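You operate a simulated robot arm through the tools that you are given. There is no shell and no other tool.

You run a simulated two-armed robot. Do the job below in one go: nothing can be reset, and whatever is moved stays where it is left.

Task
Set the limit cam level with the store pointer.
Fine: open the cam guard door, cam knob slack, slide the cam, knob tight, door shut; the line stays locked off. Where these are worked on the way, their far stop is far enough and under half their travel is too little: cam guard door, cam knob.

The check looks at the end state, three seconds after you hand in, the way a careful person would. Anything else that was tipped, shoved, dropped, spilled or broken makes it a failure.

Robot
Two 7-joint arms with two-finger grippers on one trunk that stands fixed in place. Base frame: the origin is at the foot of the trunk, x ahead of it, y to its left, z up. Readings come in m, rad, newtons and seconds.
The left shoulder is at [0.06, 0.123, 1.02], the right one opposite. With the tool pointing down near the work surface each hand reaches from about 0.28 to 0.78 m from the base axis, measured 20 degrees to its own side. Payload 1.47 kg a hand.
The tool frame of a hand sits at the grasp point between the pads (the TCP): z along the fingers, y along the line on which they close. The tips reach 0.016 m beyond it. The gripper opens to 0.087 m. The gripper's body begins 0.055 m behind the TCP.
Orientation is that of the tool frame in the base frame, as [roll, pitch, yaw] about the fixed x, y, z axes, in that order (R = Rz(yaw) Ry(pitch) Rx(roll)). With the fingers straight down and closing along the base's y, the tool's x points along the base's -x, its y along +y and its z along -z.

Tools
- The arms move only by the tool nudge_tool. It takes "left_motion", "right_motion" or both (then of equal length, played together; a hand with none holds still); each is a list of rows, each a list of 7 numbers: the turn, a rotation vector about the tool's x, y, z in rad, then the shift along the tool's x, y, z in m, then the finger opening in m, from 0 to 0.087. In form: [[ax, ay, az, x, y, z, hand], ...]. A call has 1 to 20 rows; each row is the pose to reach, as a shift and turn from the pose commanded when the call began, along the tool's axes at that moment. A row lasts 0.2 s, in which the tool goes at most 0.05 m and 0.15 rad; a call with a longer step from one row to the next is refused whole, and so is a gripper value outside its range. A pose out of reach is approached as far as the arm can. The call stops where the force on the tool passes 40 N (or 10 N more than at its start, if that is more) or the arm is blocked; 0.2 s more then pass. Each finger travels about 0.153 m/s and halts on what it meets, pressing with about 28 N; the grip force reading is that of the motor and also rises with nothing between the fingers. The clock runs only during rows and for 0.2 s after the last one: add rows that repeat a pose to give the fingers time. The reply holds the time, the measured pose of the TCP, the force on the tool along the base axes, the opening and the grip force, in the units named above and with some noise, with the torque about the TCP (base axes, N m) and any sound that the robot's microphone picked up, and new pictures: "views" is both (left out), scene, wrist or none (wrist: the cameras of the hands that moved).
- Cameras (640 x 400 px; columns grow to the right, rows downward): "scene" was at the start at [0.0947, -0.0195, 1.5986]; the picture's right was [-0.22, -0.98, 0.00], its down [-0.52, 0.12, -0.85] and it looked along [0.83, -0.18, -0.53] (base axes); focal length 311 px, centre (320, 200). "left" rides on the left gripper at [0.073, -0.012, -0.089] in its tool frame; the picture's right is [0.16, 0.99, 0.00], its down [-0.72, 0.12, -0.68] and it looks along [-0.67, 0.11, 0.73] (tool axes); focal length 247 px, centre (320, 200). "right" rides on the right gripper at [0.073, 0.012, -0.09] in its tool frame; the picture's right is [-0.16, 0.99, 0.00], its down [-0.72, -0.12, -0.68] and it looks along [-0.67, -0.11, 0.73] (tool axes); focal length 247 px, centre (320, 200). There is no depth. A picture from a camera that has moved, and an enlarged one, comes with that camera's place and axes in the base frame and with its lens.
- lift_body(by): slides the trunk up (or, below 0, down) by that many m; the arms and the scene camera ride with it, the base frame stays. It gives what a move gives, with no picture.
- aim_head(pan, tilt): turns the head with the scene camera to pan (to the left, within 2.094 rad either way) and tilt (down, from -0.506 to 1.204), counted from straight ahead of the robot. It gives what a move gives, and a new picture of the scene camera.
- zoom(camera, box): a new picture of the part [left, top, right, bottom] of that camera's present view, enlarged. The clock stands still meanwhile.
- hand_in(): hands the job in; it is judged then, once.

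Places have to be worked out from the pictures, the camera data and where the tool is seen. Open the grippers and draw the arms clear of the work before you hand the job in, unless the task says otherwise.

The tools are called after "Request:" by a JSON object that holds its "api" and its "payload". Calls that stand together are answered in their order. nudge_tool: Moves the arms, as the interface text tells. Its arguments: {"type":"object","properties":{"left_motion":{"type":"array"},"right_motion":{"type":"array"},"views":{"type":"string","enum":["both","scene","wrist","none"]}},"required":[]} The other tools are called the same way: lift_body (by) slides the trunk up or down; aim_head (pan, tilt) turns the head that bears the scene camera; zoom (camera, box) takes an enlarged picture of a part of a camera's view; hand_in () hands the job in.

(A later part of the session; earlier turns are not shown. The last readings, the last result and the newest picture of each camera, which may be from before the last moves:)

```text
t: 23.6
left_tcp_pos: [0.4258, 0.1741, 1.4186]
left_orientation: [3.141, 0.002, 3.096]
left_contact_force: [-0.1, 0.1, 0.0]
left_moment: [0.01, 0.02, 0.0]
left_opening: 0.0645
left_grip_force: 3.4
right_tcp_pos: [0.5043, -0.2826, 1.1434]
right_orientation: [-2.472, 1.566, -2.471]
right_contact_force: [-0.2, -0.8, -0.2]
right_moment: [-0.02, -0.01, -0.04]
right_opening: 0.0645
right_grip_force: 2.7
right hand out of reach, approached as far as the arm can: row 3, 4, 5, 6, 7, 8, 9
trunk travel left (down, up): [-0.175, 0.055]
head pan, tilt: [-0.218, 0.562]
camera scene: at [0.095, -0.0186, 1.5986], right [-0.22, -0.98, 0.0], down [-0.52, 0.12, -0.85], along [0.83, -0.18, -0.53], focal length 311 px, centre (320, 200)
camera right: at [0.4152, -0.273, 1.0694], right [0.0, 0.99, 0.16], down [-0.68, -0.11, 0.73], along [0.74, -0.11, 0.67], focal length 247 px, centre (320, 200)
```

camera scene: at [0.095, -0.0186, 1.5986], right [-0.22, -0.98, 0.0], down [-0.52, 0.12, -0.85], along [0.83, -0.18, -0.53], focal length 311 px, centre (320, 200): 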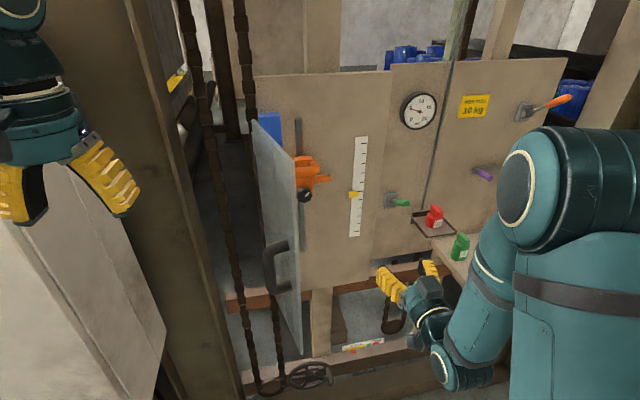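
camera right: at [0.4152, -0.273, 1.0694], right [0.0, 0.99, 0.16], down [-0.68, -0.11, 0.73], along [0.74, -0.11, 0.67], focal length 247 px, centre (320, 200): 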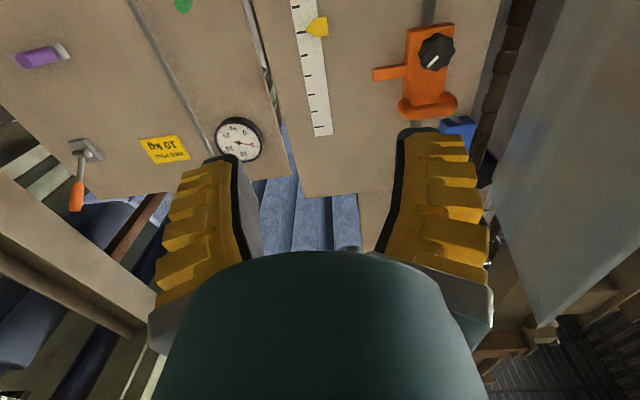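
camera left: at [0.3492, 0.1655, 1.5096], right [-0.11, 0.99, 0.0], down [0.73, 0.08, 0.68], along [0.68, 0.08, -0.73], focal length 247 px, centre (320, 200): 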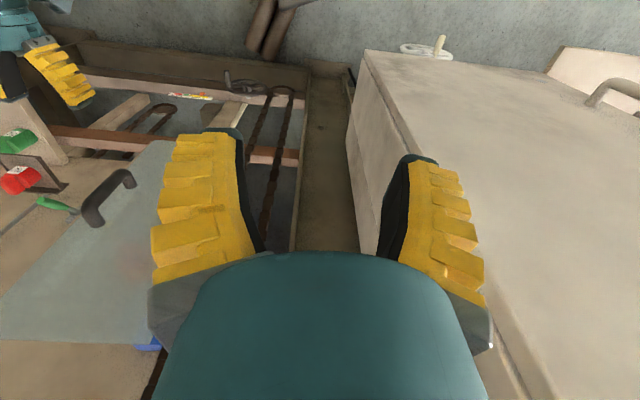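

Now the cam, knob and pointer are all clearly visible from both cameras. I'll zoom in on them to work out their exact places and shapes.

Request:
{"api": "zoom", "payload": {"camera": "scene", "box": [250, 105, 380, 205]}}

Request:
{"api": "zoom", "payload": {"camera": "scene", "box": [285, 145, 375, 215]}}

Request:
{"api": "zoom", "payload": {"camera": "right", "box": [280, 0, 500, 140]}}

Request:
{"api": "zoom", "payload": {"camera": "scene", "box": [230, 110, 330, 360]}}

```text
4.00 times, centred on (315, 155) of scene
camera zoom: at [0.095, -0.0186, 1.5986], right [-0.22, -0.98, 0.0], down [-0.52, 0.12, -0.85], along [0.83, -0.18, -0.53], focal length 1244 px, centre (340, 380)
```

zoom: 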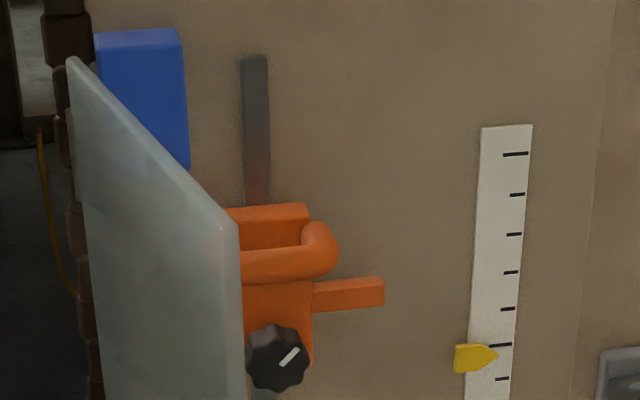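

```text
5.71 times, centred on (330, 180) of scene
camera zoom: at [0.095, -0.0186, 1.5986], right [-0.22, -0.98, 0.0], down [-0.52, 0.12, -0.85], along [0.83, -0.18, -0.53], focal length 1778 px, centre (263, 314)
```

zoom: 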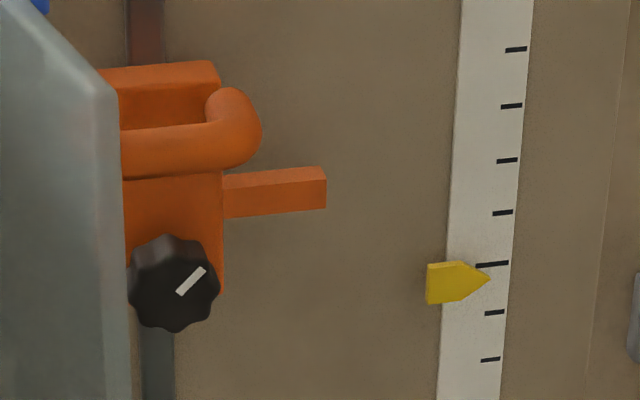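

```text
2.86 times, centred on (390, 70) of right
camera zoom: at [0.4152, -0.273, 1.0694], right [0.0, 0.99, 0.16], down [-0.68, -0.11, 0.73], along [0.74, -0.11, 0.67], focal length 706 px, centre (120, 571)
```

zoom: 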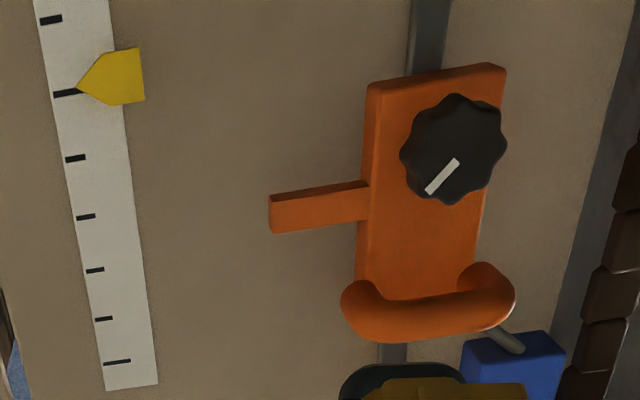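

```text
1.60 times, centred on (280, 235) of scene
camera zoom: at [0.095, -0.0186, 1.5986], right [-0.22, -0.98, 0.0], down [-0.52, 0.12, -0.85], along [0.83, -0.18, -0.53], focal length 498 px, centre (384, 144)
```

zoom: 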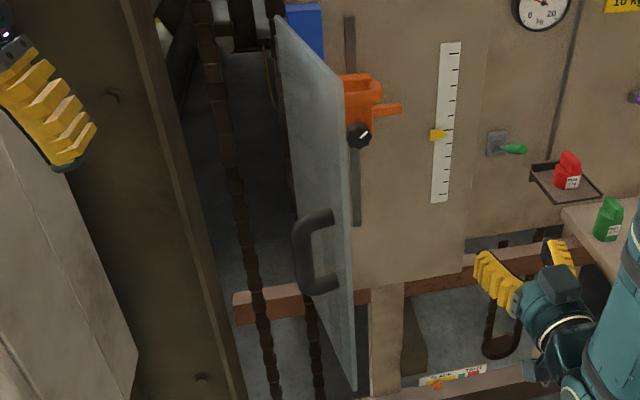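

The nose end triangulates to about (0.824,-0.211,1.196), the pointer tip to (0.841,-0.304,1.126), and the knob's face to (0.797,-0.131,1.173) with ~0.021 m radius. The door needs to be a bit wider for the wrist to clear it, so I close the right fingers and bring them just inside the door, yawed slightly left, ready to push it.

Request:
{"api": "nudge_tool", "payload": {"right_motion": [[-0.08, 0, 0, 0, 0.026, 0.02, 0.03], [-0.16, 0, 0, 0, 0.052, 0.04, 0.0], [-0.24, 0, 0, 0, 0.078, 0.06, 0.0], [-0.32, 0, 0, 0, 0.104, 0.08, 0.0], [-0.4, 0, 0, 0, 0.13, 0.1, 0.0], [-0.4, 0, 0, 0, 0.13, 0.1, 0.0]], "views": "both"}}

```text
t: 25.1
left_tcp_pos: [0.4257, 0.1738, 1.4203]
left_orientation: [3.14, 0.004, 3.098]
left_contact_force: [-0.2, 0.0, 0.7]
left_moment: [0.01, -0.04, 0.01]
left_opening: 0.0648
left_grip_force: 3.2
right_tcp_pos: [0.6042, -0.152, 1.1426]
right_orientation: [-2.824, 1.566, -2.421]
right_contact_force: [-1.1, -0.2, -0.8]
right_moment: [0.0, -0.01, 0.02]
right_opening: 0.0001
right_grip_force: 28.1
trunk travel left (down, up): [-0.175, 0.055]
head pan, tilt: [-0.218, 0.562]
camera scene: at [0.0942, -0.0196, 1.5986], right [-0.22, -0.98, 0.0], down [-0.52, 0.12, -0.85], along [0.83, -0.18, -0.53], focal length 311 px, centre (320, 200)
camera right: at [0.5181, -0.1788, 1.0696], right [-0.38, 0.91, 0.16], down [-0.58, -0.37, 0.73], along [0.72, 0.19, 0.67], focal length 247 px, centre (320, 200)
```

scene: 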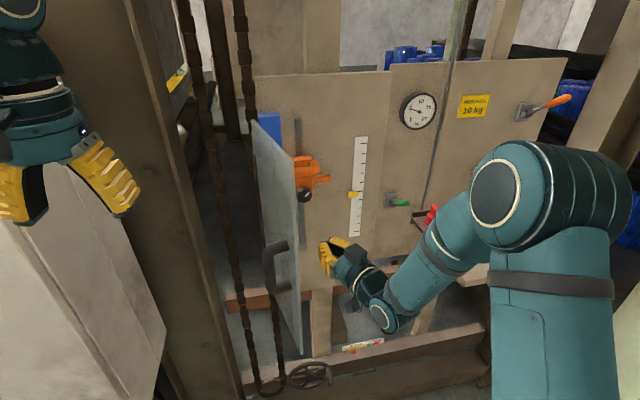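
right: 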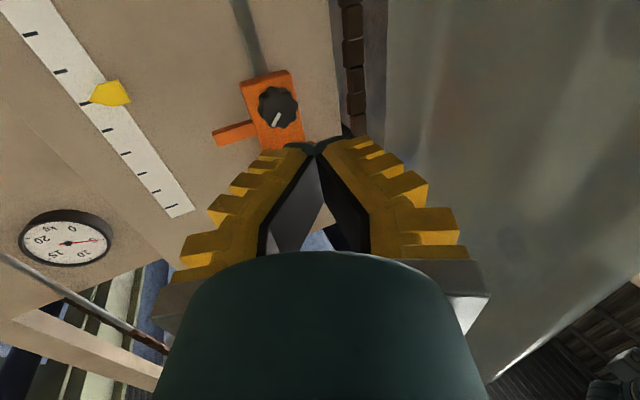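

The closed fingers are just inside the door at (0.604,-0.152). I push gently toward +y in small steps to swing the door further open.

Request:
{"api": "nudge_tool", "payload": {"right_motion": [[0, 0, 0, 0, 0.023, 0.0098, 0.0], [0, 0, 0, 0, 0.046, 0.0196, 0.0], [0, 0, 0, 0, 0.06, 0.0255, 0.0], [0, 0, 0, 0, 0.074, 0.0314, 0.0], [0, 0, 0, 0, 0.087, 0.037, 0.0], [0, 0, 0, 0, 0.1, 0.0426, 0.0], [0, 0, 0, 0, 0.1104, 0.047, 0.0]], "views": "both"}}

```text
t: 26.6
left_tcp_pos: [0.4259, 0.1719, 1.4192]
left_orientation: [3.14, 0.003, 3.098]
left_contact_force: [0.6, 0.4, -0.2]
left_moment: [-0.02, 0.0, -0.02]
left_opening: 0.0645
left_grip_force: 2.7
right_tcp_pos: [0.6043, -0.0359, 1.142]
right_orientation: [3.131, 1.567, -2.756]
right_contact_force: [-2.4, -9.2, 1.4]
right_moment: [0.04, -0.03, 0.0]
right_opening: 0.0
right_grip_force: 28.3
trunk travel left (down, up): [-0.175, 0.055]
head pan, tilt: [-0.218, 0.562]
camera scene: at [0.0942, -0.0216, 1.5986], right [-0.22, -0.98, 0.0], down [-0.52, 0.12, -0.85], along [0.83, -0.18, -0.53], focal length 311 px, centre (320, 200)
camera right: at [0.5183, -0.0619, 1.0688], right [-0.38, 0.91, 0.16], down [-0.58, -0.37, 0.73], along [0.72, 0.18, 0.67], focal length 247 px, centre (320, 200)
```

scene: 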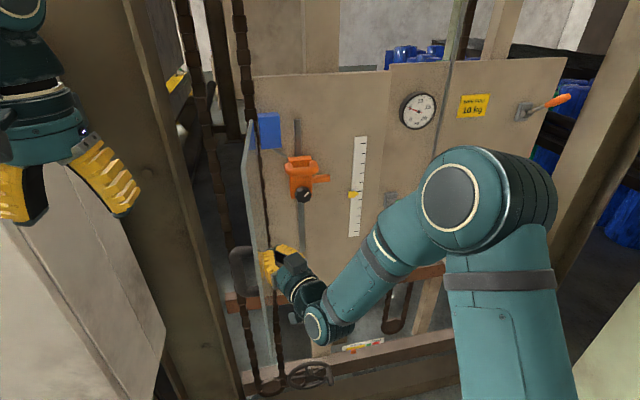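
right: 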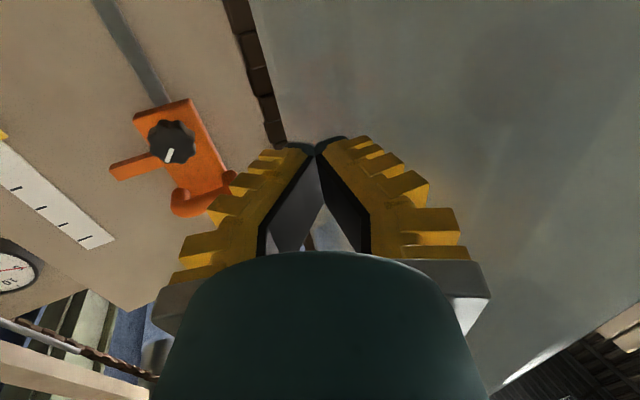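

The door is now open past 90° and out of the way with only a light push. I bring the hand off the door and line it up in front of the knob at (0.70,-0.131,1.173), unyawed, fingers open.

Request:
{"api": "nudge_tool", "payload": {"right_motion": [[0, 0, 0, 0, -0.0185, -0.0077, 0.0], [0, 0, 0, -0.005, -0.0461, -0.0193, 0.0], [0.1, 0, 0, -0.015, -0.0876, -0.0367, 0.0], [0.2, 0, 0, -0.025, -0.0953, -0.0183, 0.03], [0.3, 0, 0, -0.031, -0.1069, 0.0094, 0.06], [0.396, 0, 0, -0.031, -0.1185, 0.0371, 0.06], [0.396, 0, 0, -0.031, -0.1185, 0.0371, 0.06]], "views": "both"}}

```text
t: 28.2
left_tcp_pos: [0.4239, 0.1723, 1.4195]
left_orientation: [3.141, 0.003, 3.096]
left_contact_force: [-0.5, 0.6, 0.0]
left_moment: [0.02, -0.01, 0.01]
left_opening: 0.0643
left_grip_force: 3.3
right_tcp_pos: [0.684, -0.1291, 1.1724]
right_orientation: [-2.389, 1.566, -2.389]
right_contact_force: [-0.6, -0.1, 0.4]
right_moment: [-0.01, 0.0, 0.04]
right_opening: 0.0643
right_grip_force: 3.2
trunk travel left (down, up): [-0.175, 0.055]
head pan, tilt: [-0.218, 0.562]
camera scene: at [0.0938, -0.0201, 1.5987], right [-0.22, -0.98, 0.0], down [-0.52, 0.12, -0.85], along [0.83, -0.18, -0.53], focal length 311 px, centre (320, 200)
camera right: at [0.5954, -0.1194, 1.0994], right [0.0, 0.99, 0.16], down [-0.68, -0.12, 0.73], along [0.73, -0.1, 0.67], focal length 247 px, centre (320, 200)
```

scene: 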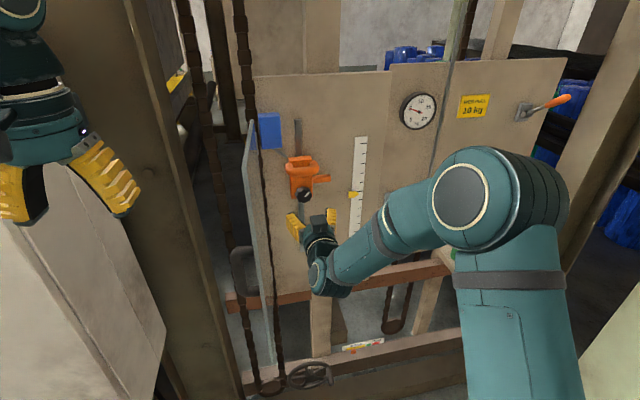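
right: 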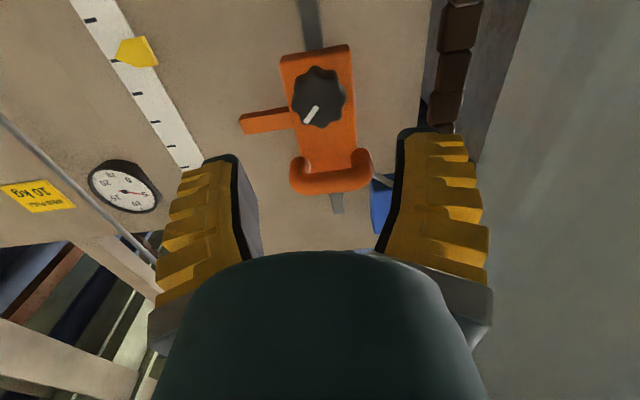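

The door holds still and my new estimate of the knob centre is (0.797,-0.132,1.172), matching the first. I zoom both views to refine the level of nose and pointer before touching anything.

Request:
{"api": "zoom", "payload": {"camera": "scene", "box": [275, 140, 371, 200]}}

Request:
{"api": "zoom", "payload": {"camera": "right", "box": [80, 0, 400, 200]}}

Request:
{"api": "zoom", "payload": {"camera": "scene", "box": [230, 100, 390, 200]}}

```text
6.67 times, centred on (323, 170) of scene
camera zoom: at [0.0938, -0.0201, 1.5987], right [-0.22, -0.98, 0.0], down [-0.52, 0.12, -0.85], along [0.83, -0.18, -0.53], focal length 2074 px, centre (300, 400)
```

zoom: 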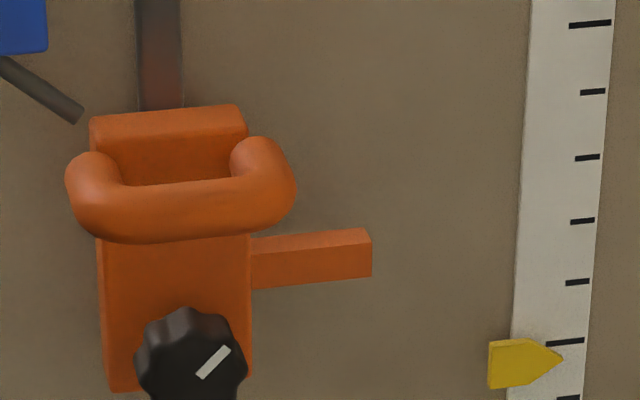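

```text
2.00 times, centred on (240, 100) of right
camera zoom: at [0.5954, -0.1194, 1.0994], right [0.0, 0.99, 0.16], down [-0.68, -0.12, 0.73], along [0.73, -0.1, 0.67], focal length 494 px, centre (480, 400)
```

zoom: 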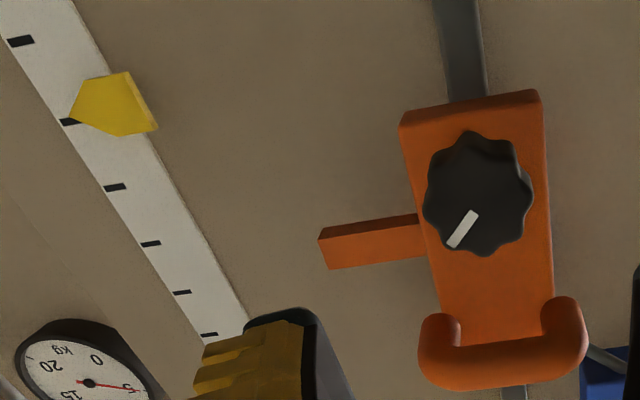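

```text
4.00 times, centred on (310, 150) of scene
camera zoom: at [0.0938, -0.0201, 1.5987], right [-0.22, -0.98, 0.0], down [-0.52, 0.12, -0.85], along [0.83, -0.18, -0.53], focal length 1244 px, centre (360, 400)
```

zoom: 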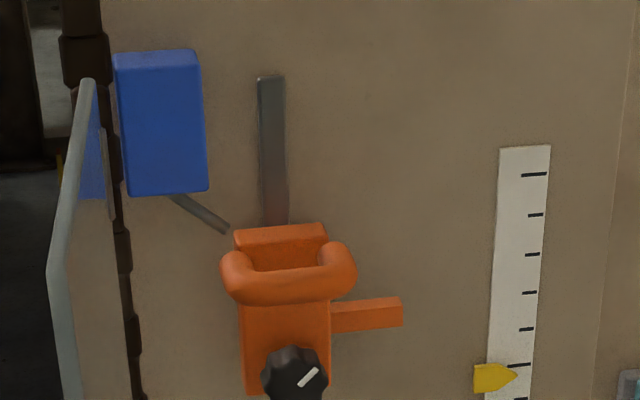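

The scale ticks work out to 0.03 m apart; the nose centre is ~0.071 m above the pointer tip. I pre-roll the right hand about 0.9 rad clockwise in place, so it has room to turn the knob counter-clockwise.

Request:
{"api": "nudge_tool", "payload": {"right_motion": [[0, 0, 0.15, 0, 0, 0, 0.06], [0, 0, 0.3, 0, 0, 0, 0.06], [0, 0, 0.45, 0, 0, 0, 0.06], [0, 0, 0.6, 0, 0, 0, 0.06], [0, 0, 0.75, 0, 0, 0, 0.06], [0, 0, 0.9, 0, 0, 0, 0.06], [0, 0, 0.9, 0, 0, 0, 0.06]], "views": "both"}}

```text
t: 29.9
left_tcp_pos: [0.4253, 0.173, 1.4187]
left_orientation: [3.141, 0.003, 3.099]
left_contact_force: [-0.4, -0.2, -0.6]
left_moment: [-0.02, 0.0, -0.01]
left_opening: 0.0647
left_grip_force: 3.6
right_tcp_pos: [0.6852, -0.1282, 1.174]
right_orientation: [1.574, 0.671, 1.576]
right_contact_force: [0.7, -0.3, -0.1]
right_moment: [0.0, -0.01, 0.01]
right_opening: 0.0647
right_grip_force: 3.7
trunk travel left (down, up): [-0.175, 0.055]
head pan, tilt: [-0.218, 0.562]
camera scene: at [0.0946, -0.0193, 1.5986], right [-0.22, -0.98, 0.0], down [-0.52, 0.12, -0.85], along [0.83, -0.18, -0.53], focal length 311 px, centre (320, 200)
camera right: at [0.5956, -0.0654, 1.1363], right [0.0, 0.49, 0.87], down [-0.68, -0.64, 0.36], along [0.74, -0.59, 0.33], focal length 247 px, centre (320, 200)
```

scene: 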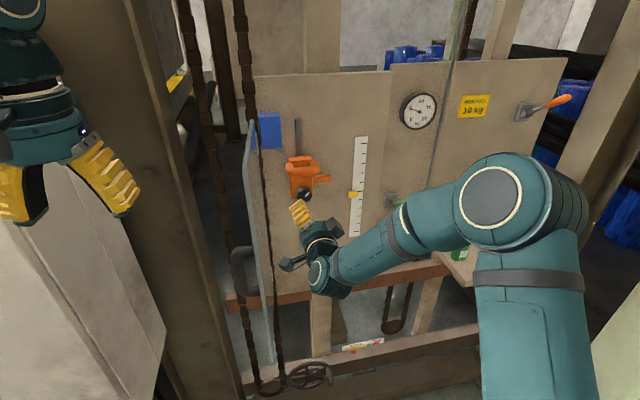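
right: 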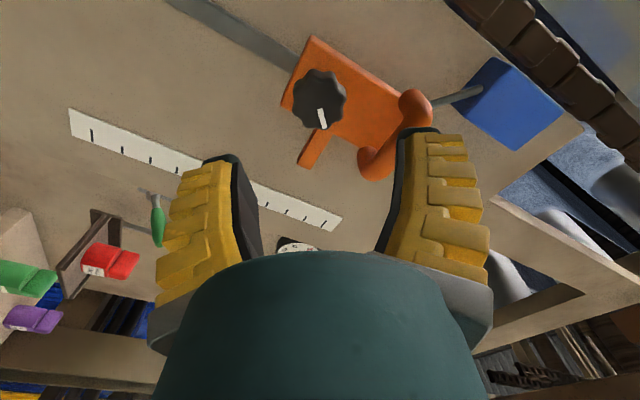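

The roll worked and the fingers straddle the knob's line with the U-handle clear. I advance 0.112 m to bring the pads beside the knob, correcting ~3 mm sideways.

Request:
{"api": "nudge_tool", "payload": {"right_motion": [[0, 0, 0, -0.0014, -0.003, 0.03, 0.06], [0, 0, 0, -0.0014, -0.003, 0.06, 0.06], [0, 0, 0, -0.0014, -0.003, 0.08, 0.06], [0, 0, 0, -0.0014, -0.003, 0.095, 0.06], [0, 0, 0, -0.0014, -0.003, 0.105, 0.06], [0, 0, 0, -0.0014, -0.003, 0.112, 0.06], [0, 0, 0, -0.0014, -0.003, 0.112, 0.06]], "views": "both"}}

```text
t: 31.4
left_tcp_pos: [0.4235, 0.1733, 1.4181]
left_orientation: [-3.141, 0.002, 3.098]
left_contact_force: [-0.2, 0.4, -0.1]
left_moment: [-0.02, -0.05, 0.03]
left_opening: 0.0648
left_grip_force: 3.1
right_tcp_pos: [0.7965, -0.1302, 1.1702]
right_orientation: [1.575, 0.673, 1.576]
right_contact_force: [0.6, 0.9, 0.7]
right_moment: [0.0, 0.02, -0.01]
right_opening: 0.0645
right_grip_force: 2.9
trunk travel left (down, up): [-0.175, 0.055]
head pan, tilt: [-0.218, 0.562]
camera scene: at [0.0945, -0.0194, 1.5986], right [-0.22, -0.98, 0.0], down [-0.52, 0.12, -0.85], along [0.83, -0.18, -0.53], focal length 311 px, centre (320, 200)
camera right: at [0.7079, -0.0684, 1.1346], right [0.0, 0.49, 0.87], down [-0.68, -0.64, 0.36], along [0.74, -0.59, 0.33], focal length 247 px, centre (320, 200)
```

scene: 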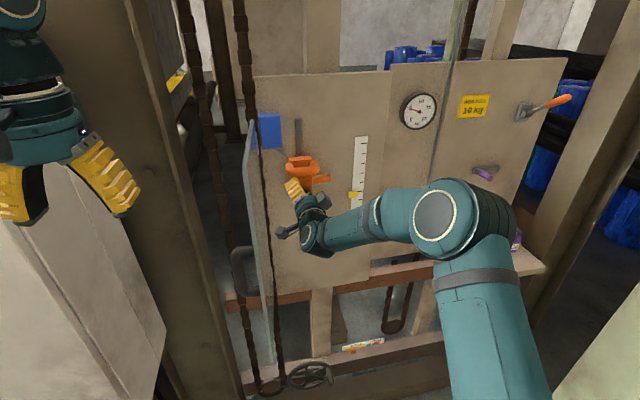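
right: 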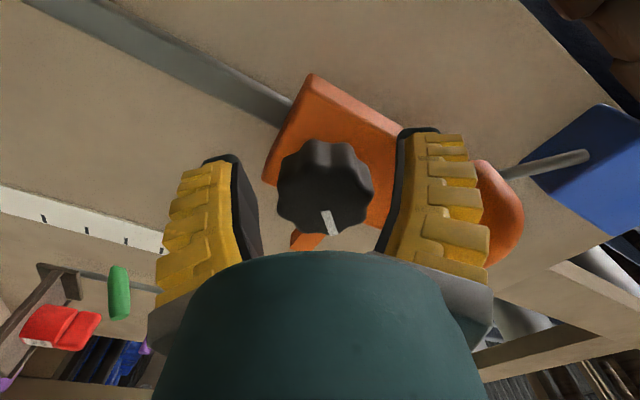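

The knob sits centrally between the pads with no contact. I close the fingers on it.

Request:
{"api": "nudge_tool", "payload": {"right_motion": [[0, 0, 0, 0, 0, 0, 0.045], [0, 0, 0, 0, 0, 0, 0.02], [0, 0, 0, 0, 0, 0, 0.0], [0, 0, 0, 0, 0, 0, 0.0]], "views": "wrist"}}

```text
t: 32.5
left_tcp_pos: [0.4246, 0.1733, 1.4196]
left_orientation: [3.141, 0.003, 3.097]
left_contact_force: [-0.2, -0.6, -0.7]
left_moment: [0.02, 0.01, -0.03]
left_opening: 0.0646
left_grip_force: 3.6
right_tcp_pos: [0.7965, -0.1305, 1.1716]
right_orientation: [1.574, 0.674, 1.578]
right_contact_force: [-2.1, 4.3, -0.9]
right_moment: [-0.19, -0.38, -0.02]
right_opening: 0.0355
right_grip_force: 29.8
trunk travel left (down, up): [-0.175, 0.055]
head pan, tilt: [-0.218, 0.562]
camera right: at [0.7072, -0.0676, 1.1345], right [0.0, 0.49, 0.87], down [-0.68, -0.64, 0.36], along [0.74, -0.59, 0.33], focal length 247 px, centre (320, 200)
```

right: 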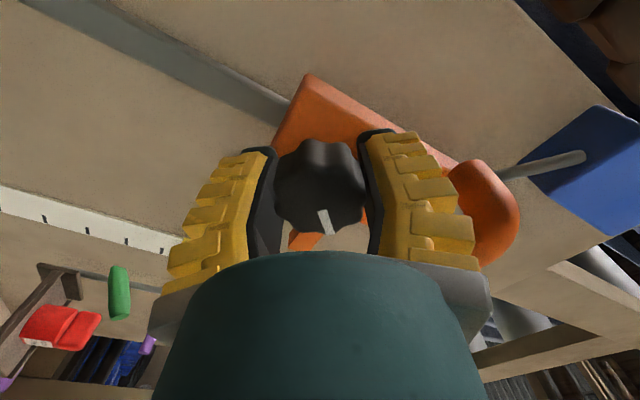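

The knob is gripped firmly (opening 0.0355). I turn it counter-clockwise a first 0.3 rad and watch the torque.

Request:
{"api": "nudge_tool", "payload": {"right_motion": [[0, 0, -0.1, 0, 0, 0, 0.0], [0, 0, -0.2, 0, 0, 0, 0.0], [0, 0, -0.3, 0, 0, 0, 0.0], [0, 0, -0.3, 0, 0, 0, 0.0]], "views": "both"}}

```text
t: 33.5
left_tcp_pos: [0.4236, 0.1732, 1.4205]
left_orientation: [-3.141, 0.004, 3.098]
left_contact_force: [-0.9, 0.2, 0.2]
left_moment: [0.01, 0.02, 0.02]
left_opening: 0.0648
left_grip_force: 3.1
right_tcp_pos: [0.7961, -0.1298, 1.1717]
right_orientation: [1.577, 0.974, 1.579]
right_contact_force: [-4.8, 3.3, -2.2]
right_moment: [-0.01, 0.25, 0.18]
right_opening: 0.0352
right_grip_force: 30.1
trunk travel left (down, up): [-0.175, 0.055]
head pan, tilt: [-0.218, 0.562]
camera scene: at [0.0941, -0.0188, 1.5986], right [-0.22, -0.98, 0.0], down [-0.52, 0.12, -0.85], along [0.83, -0.18, -0.53], focal length 311 px, centre (320, 200)
camera right: at [0.7072, -0.0813, 1.1169], right [0.0, 0.73, 0.68], down [-0.68, -0.5, 0.54], along [0.74, -0.46, 0.49], focal length 247 px, centre (320, 200)
```

scene: 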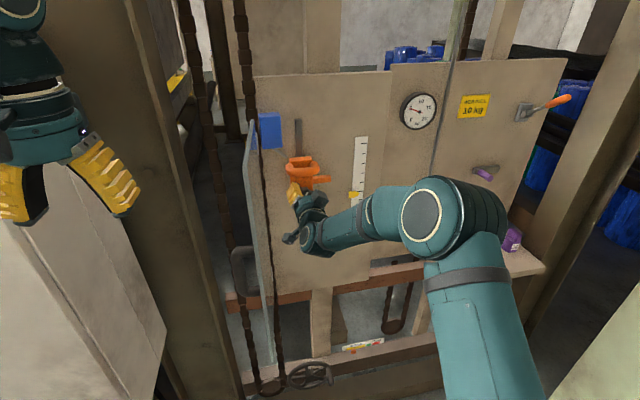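
right: 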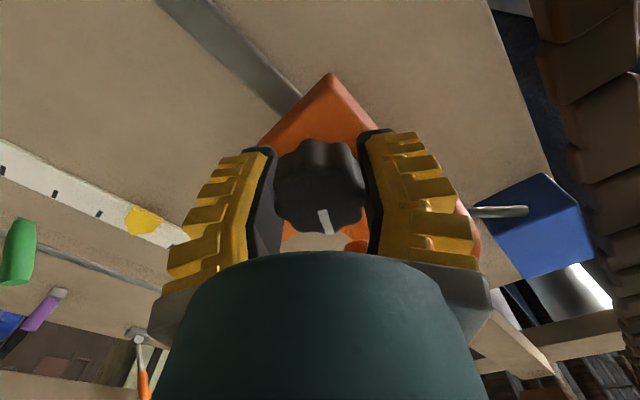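

The white mark moved with the fingers, so the knob turns freely counter-clockwise and the cam stays. I keep turning another 0.9 rad.

Request:
{"api": "nudge_tool", "payload": {"right_motion": [[0, 0, -0.12, 0, 0, 0, 0.0], [0, 0, -0.24, 0, 0, 0, 0.0], [0, 0, -0.36, 0, 0, 0, 0.0], [0, 0, -0.48, 0, 0, 0, 0.0], [0, 0, -0.6, 0, 0, 0, 0.0], [0, 0, -0.72, 0, 0, 0, 0.0], [0, 0, -0.84, 0, 0, 0, 0.0], [0, 0, -0.9, 0, 0, 0, 0.0], [0, 0, -0.9, 0, 0, 0, 0.0]], "views": "both"}}

```text
t: 35.5
left_tcp_pos: [0.4243, 0.1741, 1.4196]
left_orientation: [-3.141, 0.004, 3.098]
left_contact_force: [-0.2, 0.6, 0.2]
left_moment: [0.02, -0.01, -0.04]
left_opening: 0.0647
left_grip_force: 3.1
right_tcp_pos: [0.7962, -0.1303, 1.172]
right_orientation: [-1.578, 1.265, -1.573]
right_contact_force: [-6.6, 5.2, -1.2]
right_moment: [0.03, -0.07, -0.13]
right_opening: 0.0349
right_grip_force: 30.0
trunk travel left (down, up): [-0.175, 0.055]
head pan, tilt: [-0.218, 0.562]
camera scene: at [0.0938, -0.0188, 1.5986], right [-0.22, -0.98, 0.0], down [-0.52, 0.12, -0.85], along [0.83, -0.18, -0.53], focal length 311 px, centre (320, 200)
camera right: at [0.7075, -0.1427, 1.0981], right [0.0, 0.99, -0.15], down [-0.68, 0.1, 0.73], along [0.73, 0.1, 0.67], focal length 247 px, centre (320, 200)
```

scene: 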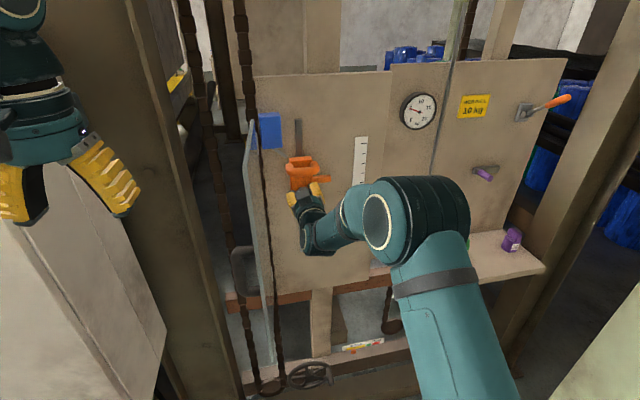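
right: 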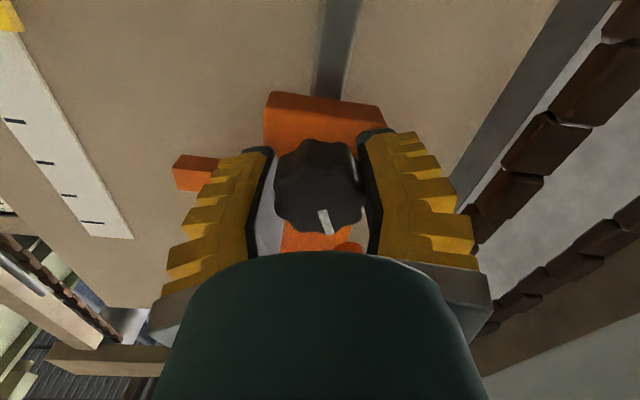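

Knob has turned 1.2 rad with little torque and no stop yet. I continue another 0.9 rad counter-clockwise.

Request:
{"api": "nudge_tool", "payload": {"right_motion": [[0, 0, -0.12, 0, 0, 0, 0.0], [0, 0, -0.24, 0, 0, 0, 0.0], [0, 0, -0.36, 0, 0, 0, 0.0], [0, 0, -0.48, 0, 0, 0, 0.0], [0, 0, -0.6, 0, 0, 0, 0.0], [0, 0, -0.72, 0, 0, 0, 0.0], [0, 0, -0.84, 0, 0, 0, 0.0], [0, 0, -0.9, 0, 0, 0, 0.0], [0, 0, -0.9, 0, 0, 0, 0.0]], "views": "both"}}

```text
t: 37.5
left_tcp_pos: [0.4247, 0.1742, 1.419]
left_orientation: [3.14, 0.003, 3.099]
left_contact_force: [0.1, 0.3, -0.4]
left_moment: [-0.01, 0.01, -0.04]
left_opening: 0.0645
left_grip_force: 3.2
right_tcp_pos: [0.7967, -0.1294, 1.1713]
right_orientation: [-1.572, 0.365, -1.568]
right_contact_force: [0.9, 6.5, -0.5]
right_moment: [0.14, -0.02, 0.05]
right_opening: 0.034
right_grip_force: 29.8
trunk travel left (down, up): [-0.175, 0.055]
head pan, tilt: [-0.218, 0.562]
camera scene: at [0.0948, -0.0184, 1.5986], right [-0.22, -0.98, 0.0], down [-0.52, 0.12, -0.85], along [0.83, -0.18, -0.53], focal length 311 px, centre (320, 200)
camera right: at [0.7084, -0.1952, 1.134], right [0.0, 0.5, -0.87], down [-0.68, 0.63, 0.37], along [0.73, 0.59, 0.34], focal length 247 px, centre (320, 200)
```

scene: 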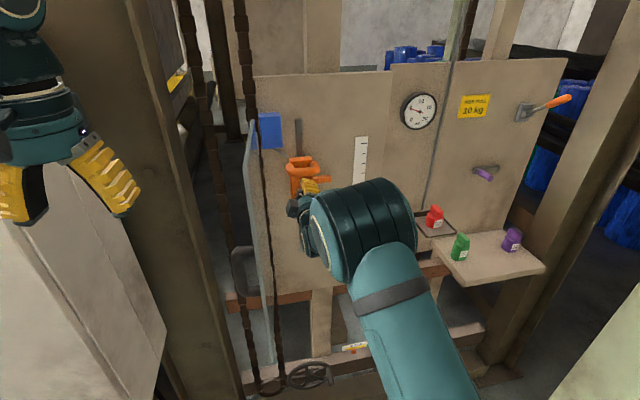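
right: 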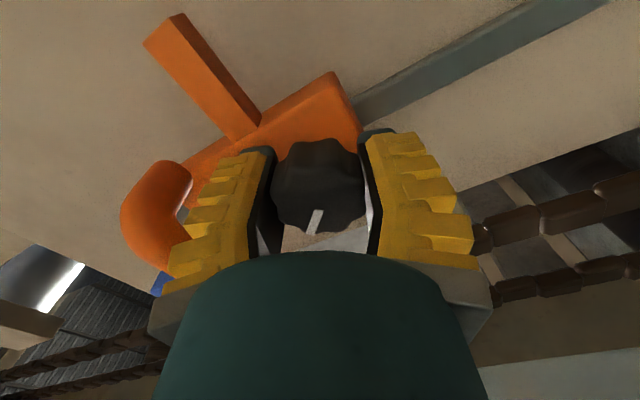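

The mark appears to have shifted a little relative to the fingers, so the knob may be reaching its stop or slipping. I zoom on the wrist picture to measure it.

Request:
{"api": "zoom", "payload": {"camera": "right", "box": [240, 120, 400, 260]}}

Request:
{"api": "zoom", "payload": {"camera": "scene", "box": [275, 140, 371, 200]}}

```text
2.86 times, centred on (320, 190) of right
camera zoom: at [0.7084, -0.1952, 1.134], right [0.0, 0.5, -0.87], down [-0.68, 0.63, 0.37], along [0.73, 0.59, 0.34], focal length 706 px, centre (320, 229)
```

zoom: 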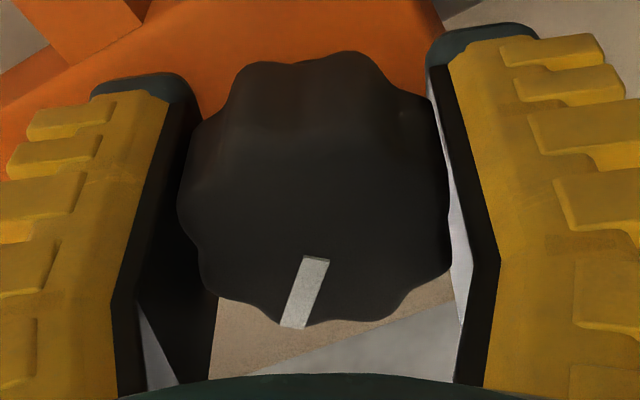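

```text
6.67 times, centred on (323, 170) of scene
camera zoom: at [0.0948, -0.0184, 1.5986], right [-0.22, -0.98, 0.0], down [-0.52, 0.12, -0.85], along [0.83, -0.18, -0.53], focal length 2074 px, centre (300, 400)
```

zoom: 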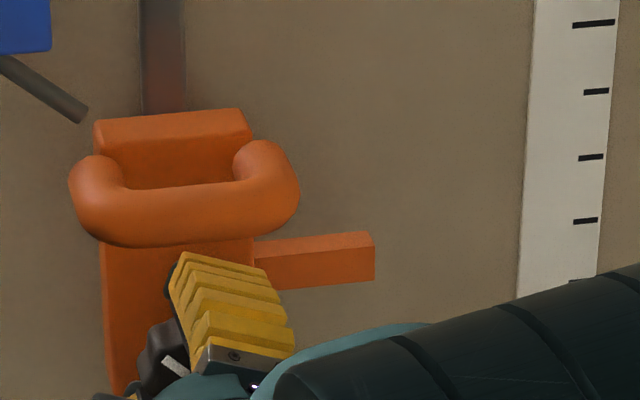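

The mark has gone from ~43° right of up to ~46° left of up, i.e. about 90°, with the fingers slipping after that: the knob is at its far (slack) stop. Keeping hold of the knob, I slide the cam down 0.03 m first and check that it follows.

Request:
{"api": "nudge_tool", "payload": {"right_motion": [[0, 0, 0, 0.0018, 0.0047, 0, 0.0], [0, 0, 0, 0.0036, 0.0093, 0, 0.0], [0, 0, 0, 0.0054, 0.014, 0, 0.0], [0, 0, 0, 0.0071, 0.0187, 0, 0.0], [0, 0, 0, 0.0089, 0.0234, 0, 0.0], [0, 0, 0, 0.0107, 0.028, 0, 0.0], [0, 0, 0, 0.0107, 0.028, 0, 0.0]], "views": "both"}}

```text
t: 39.0
left_tcp_pos: [0.4242, 0.1736, 1.4192]
left_orientation: [3.141, 0.004, 3.098]
left_contact_force: [0.2, -0.6, -0.3]
left_moment: [0.0, -0.03, 0.02]
left_opening: 0.0647
left_grip_force: 3.0
right_tcp_pos: [0.797, -0.1303, 1.1408]
right_orientation: [-1.576, 0.367, -1.569]
right_contact_force: [1.5, 8.7, -0.8]
right_moment: [-0.01, -0.21, 0.07]
right_opening: 0.0341
right_grip_force: 30.0
trunk travel left (down, up): [-0.175, 0.055]
head pan, tilt: [-0.218, 0.562]
camera scene: at [0.095, -0.018, 1.5986], right [-0.22, -0.98, 0.0], down [-0.52, 0.11, -0.85], along [0.83, -0.18, -0.53], focal length 311 px, centre (320, 200)
camera right: at [0.7084, -0.1951, 1.1032], right [0.0, 0.5, -0.86], down [-0.68, 0.63, 0.37], along [0.73, 0.59, 0.34], focal length 247 px, centre (320, 200)
```

scene: 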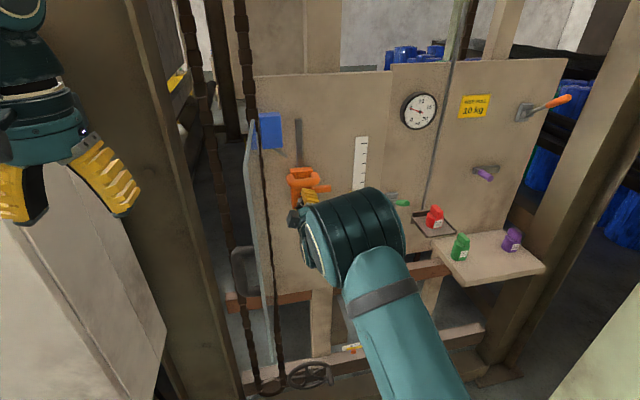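
right: 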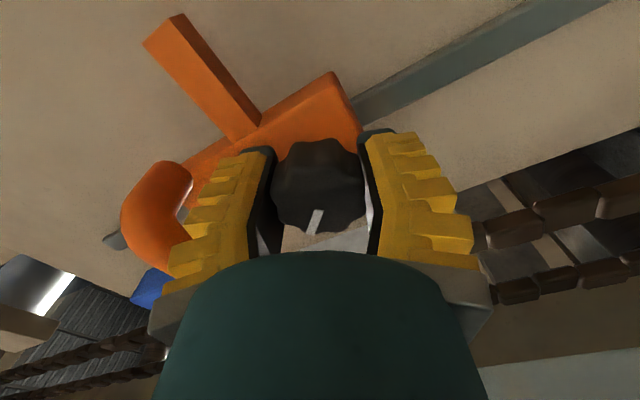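

The cam slid with the hand (0.0305 m so far) with little force. I continue down the remaining ~0.0405 m toward knob height z≈1.1006.

Request:
{"api": "nudge_tool", "payload": {"right_motion": [[0, 0, 0, 0.0018, 0.0047, 0, 0.0], [0, 0, 0, 0.0036, 0.0095, 0, 0.0], [0, 0, 0, 0.0054, 0.0142, 0, 0.0], [0, 0, 0, 0.0073, 0.0189, 0, 0.0], [0, 0, 0, 0.0091, 0.0236, 0, 0.0], [0, 0, 0, 0.0109, 0.0284, 0, 0.0], [0, 0, 0, 0.0127, 0.0331, 0, 0.0], [0, 0, 0, 0.0145, 0.0378, 0, 0.0], [0, 0, 0, 0.0145, 0.0378, 0, 0.0], [0, 0, 0, 0.0145, 0.0378, 0, 0.0]], "views": "both"}}

```text
t: 41.2
left_tcp_pos: [0.4255, 0.1728, 1.4195]
left_orientation: [3.141, 0.004, 3.097]
left_contact_force: [-0.2, 0.1, 0.6]
left_moment: [0.03, -0.01, 0.01]
left_opening: 0.0642
left_grip_force: 3.3
right_tcp_pos: [0.7969, -0.1298, 1.1007]
right_orientation: [-1.574, 0.368, -1.57]
right_contact_force: [4.4, 7.5, -0.2]
right_moment: [0.01, -0.31, 0.08]
right_opening: 0.034
right_grip_force: 30.1
trunk travel left (down, up): [-0.175, 0.055]
head pan, tilt: [-0.218, 0.562]
camera scene: at [0.0955, -0.0182, 1.5985], right [-0.22, -0.98, 0.0], down [-0.52, 0.11, -0.85], along [0.83, -0.18, -0.53], focal length 311 px, centre (320, 200)
camera right: at [0.7083, -0.1951, 1.0623], right [-0.01, 0.5, -0.86], down [-0.68, 0.63, 0.37], along [0.73, 0.59, 0.34], focal length 247 px, centre (320, 200)
```

scene: 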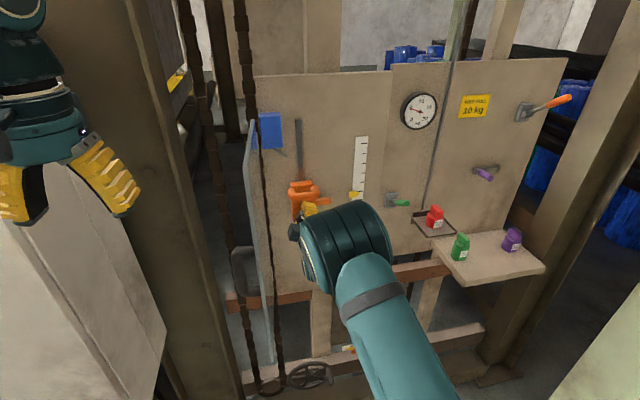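
right: 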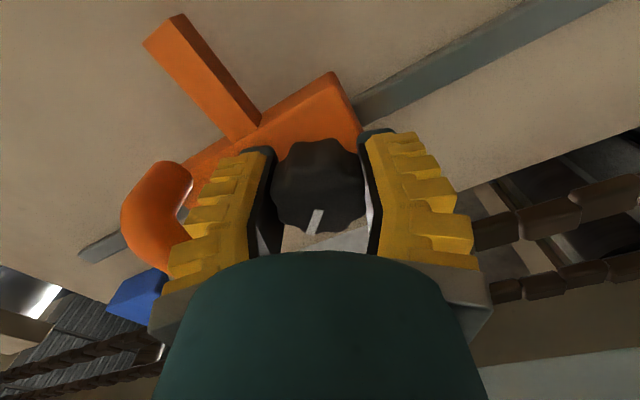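

The cam has come down to knob z≈1.1007 and both the pointer and nose are visible above the wrist. I zoom in to compare levels.

Request:
{"api": "zoom", "payload": {"camera": "scene", "box": [280, 165, 376, 225]}}

```text
6.67 times, centred on (328, 195) of scene
camera zoom: at [0.0955, -0.0182, 1.5985], right [-0.22, -0.98, 0.0], down [-0.52, 0.11, -0.85], along [0.83, -0.18, -0.53], focal length 2074 px, centre (267, 233)
```

zoom: 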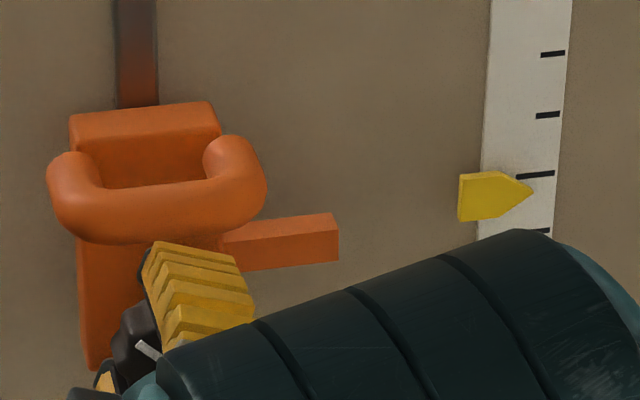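

Seen from above, the nose and the pointer are now level to within a few millimetres, with kinematics saying ~1 mm. I tighten the knob here by turning clockwise 1.9 rad (a little past its ~1.57 rad travel so it meets the stop), then will check the level from a better viewpoint.

Request:
{"api": "nudge_tool", "payload": {"right_motion": [[0, 0, 0.12, 0, 0, 0, 0.0], [0, 0, 0.24, 0, 0, 0, 0.0], [0, 0, 0.36, 0, 0, 0, 0.0], [0, 0, 0.48, 0, 0, 0, 0.0], [0, 0, 0.6, 0, 0, 0, 0.0], [0, 0, 0.72, 0, 0, 0, 0.0], [0, 0, 0.84, 0, 0, 0, 0.0], [0, 0, 0.96, 0, 0, 0, 0.0], [0, 0, 1.08, 0, 0, 0, 0.0], [0, 0, 1.2, 0, 0, 0, 0.0], [0, 0, 1.32, 0, 0, 0, 0.0], [0, 0, 1.44, 0, 0, 0, 0.0], [0, 0, 1.44, 0, 0, 0, 0.0]], "views": "both"}}

```text
t: 44.0
left_tcp_pos: [0.4245, 0.1745, 1.4195]
left_orientation: [-3.142, 0.004, 3.098]
left_contact_force: [-0.4, -0.3, 0.3]
left_moment: [0.01, 0.01, 0.01]
left_opening: 0.0647
left_grip_force: 2.9
right_tcp_pos: [0.7967, -0.13, 1.0999]
right_orientation: [1.589, 1.331, 1.591]
right_contact_force: [4.9, 4.6, -2.1]
right_moment: [0.01, -0.04, 0.11]
right_opening: 0.0342
right_grip_force: 30.4
trunk travel left (down, up): [-0.175, 0.055]
head pan, tilt: [-0.218, 0.562]
camera scene: at [0.0955, -0.0188, 1.5985], right [-0.22, -0.98, 0.0], down [-0.52, 0.12, -0.85], along [0.83, -0.18, -0.53], focal length 311 px, centre (320, 200)
camera right: at [0.7078, -0.1035, 1.0319], right [0.0, 0.92, 0.39], down [-0.68, -0.29, 0.68], along [0.74, -0.26, 0.62], focal length 247 px, centre (320, 200)
```

scene: 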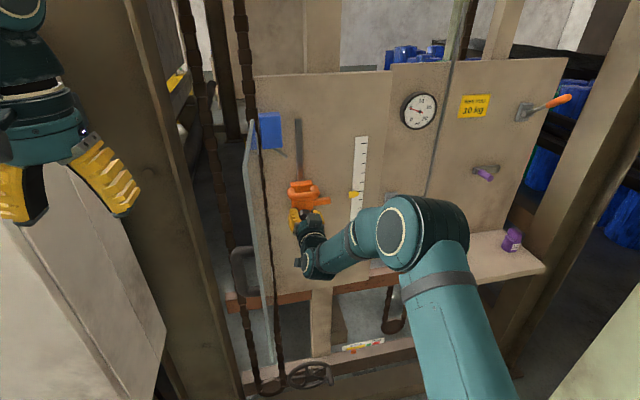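
right: 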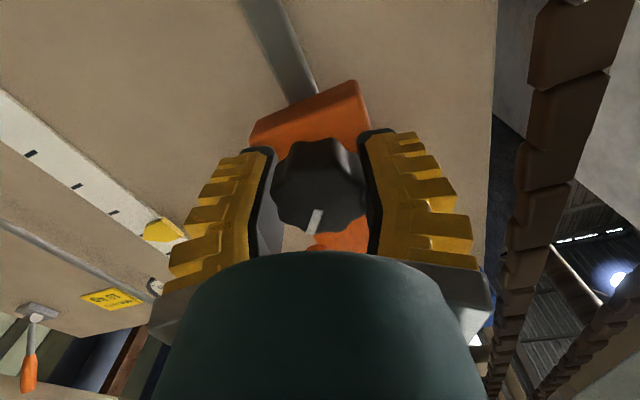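

The knob followed 1.44 rad clockwise. Before finishing the tightening, I zoom on the now unobstructed nose and pointer.

Request:
{"api": "zoom", "payload": {"camera": "scene", "box": [280, 165, 376, 225]}}

Request:
{"api": "zoom", "payload": {"camera": "scene", "box": [310, 175, 374, 215]}}

```text
6.67 times, centred on (328, 195) of scene
camera zoom: at [0.0955, -0.0188, 1.5985], right [-0.22, -0.98, 0.0], down [-0.52, 0.12, -0.85], along [0.83, -0.18, -0.53], focal length 2074 px, centre (267, 233)
```

zoom: 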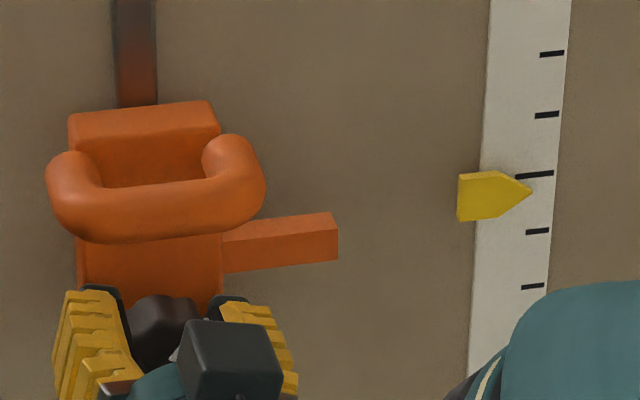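

```text
10.00 times, centred on (342, 195) of scene
camera zoom: at [0.0955, -0.0188, 1.5985], right [-0.22, -0.98, 0.0], down [-0.52, 0.12, -0.85], along [0.83, -0.18, -0.53], focal length 3111 px, centre (100, 250)
```

zoom: 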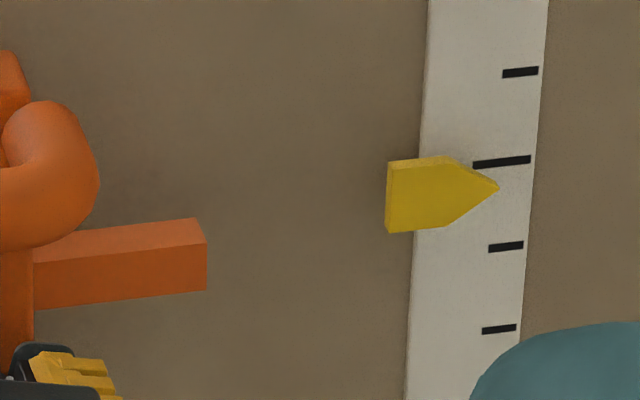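

From above the comparison depends on the depth difference between nose and pointer, so I need a horizontal look later. First I finish tightening with another 0.45 rad clockwise to meet the stop.

Request:
{"api": "nudge_tool", "payload": {"right_motion": [[0, 0, 0.1, 0, 0, 0, 0.0], [0, 0, 0.2, 0, 0, 0, 0.0], [0, 0, 0.3, 0, 0, 0, 0.0], [0, 0, 0.4, 0, 0, 0, 0.0], [0, 0, 0.45, 0, 0, 0, 0.0], [0, 0, 0.45, 0, 0, 0, 0.0]], "views": "wrist"}}

```text
t: 45.5
left_tcp_pos: [0.4254, 0.1734, 1.4196]
left_orientation: [-3.141, 0.003, 3.096]
left_contact_force: [-0.4, -0.1, -0.5]
left_moment: [-0.01, -0.01, 0.0]
left_opening: 0.0645
left_grip_force: 2.7
right_tcp_pos: [0.7953, -0.1303, 1.1002]
right_orientation: [1.577, 0.884, 1.577]
right_contact_force: [-0.6, 4.1, -1.5]
right_moment: [-0.28, 0.11, 0.09]
right_opening: 0.0334
right_grip_force: 29.8
trunk travel left (down, up): [-0.175, 0.055]
head pan, tilt: [-0.218, 0.562]
camera right: at [0.7076, -0.0767, 1.0514], right [0.0, 0.66, 0.75], down [-0.68, -0.55, 0.49], along [0.74, -0.51, 0.45], focal length 247 px, centre (320, 200)
```

right: 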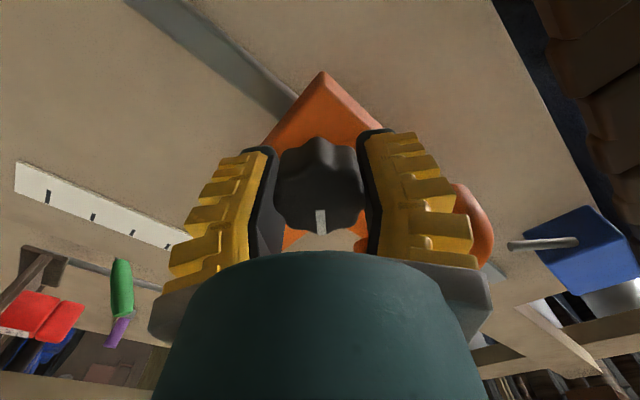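

The mark slipped slightly against the fingers with a 0.28 N·m residual, so the knob has met its tight stop. I open the fingers and back straight off.

Request:
{"api": "nudge_tool", "payload": {"right_motion": [[0, 0, 0, 0, 0, 0, 0.03], [0, 0, 0, 0, 0, 0, 0.065], [0, 0, 0, 0, 0, 0, 0.065], [0, 0, 0, 0, 0, -0.02, 0.065], [0, 0, 0, 0, 0, -0.05, 0.065], [0, 0, 0, 0, 0, -0.09, 0.065], [0, 0, 0, 0, 0, -0.13, 0.065], [0, 0, 0, 0, 0, -0.13, 0.065]], "views": "both"}}

```text
t: 47.2
left_tcp_pos: [0.4256, 0.1734, 1.4192]
left_orientation: [-3.141, 0.005, 3.099]
left_contact_force: [0.0, -0.8, 0.8]
left_moment: [0.05, 0.01, 0.04]
left_opening: 0.0644
left_grip_force: 3.2
right_tcp_pos: [0.6662, -0.1314, 1.1021]
right_orientation: [1.575, 0.883, 1.578]
right_contact_force: [0.0, 0.1, 0.8]
right_moment: [0.0, 0.01, 0.0]
right_opening: 0.0694
right_grip_force: 2.5
trunk travel left (down, up): [-0.175, 0.055]
head pan, tilt: [-0.218, 0.562]
camera scene: at [0.0951, -0.0195, 1.5985], right [-0.22, -0.98, 0.0], down [-0.52, 0.12, -0.85], along [0.83, -0.18, -0.53], focal length 311 px, centre (320, 200)
camera right: at [0.5778, -0.0772, 1.0517], right [0.0, 0.66, 0.75], down [-0.68, -0.55, 0.49], along [0.74, -0.51, 0.45], focal length 247 px, centre (320, 200)
```

scene: 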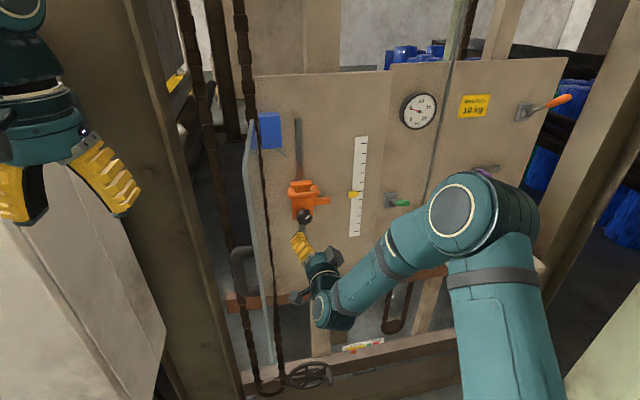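
right: 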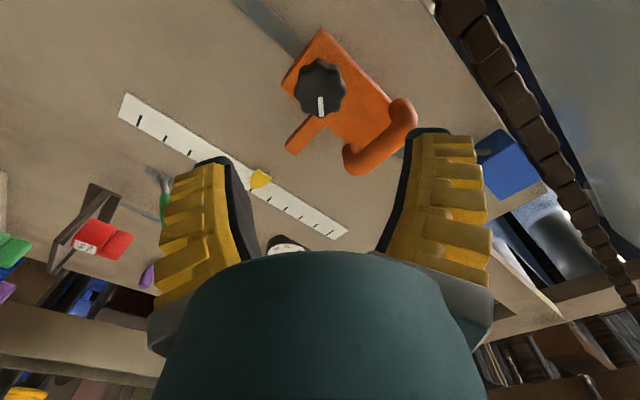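

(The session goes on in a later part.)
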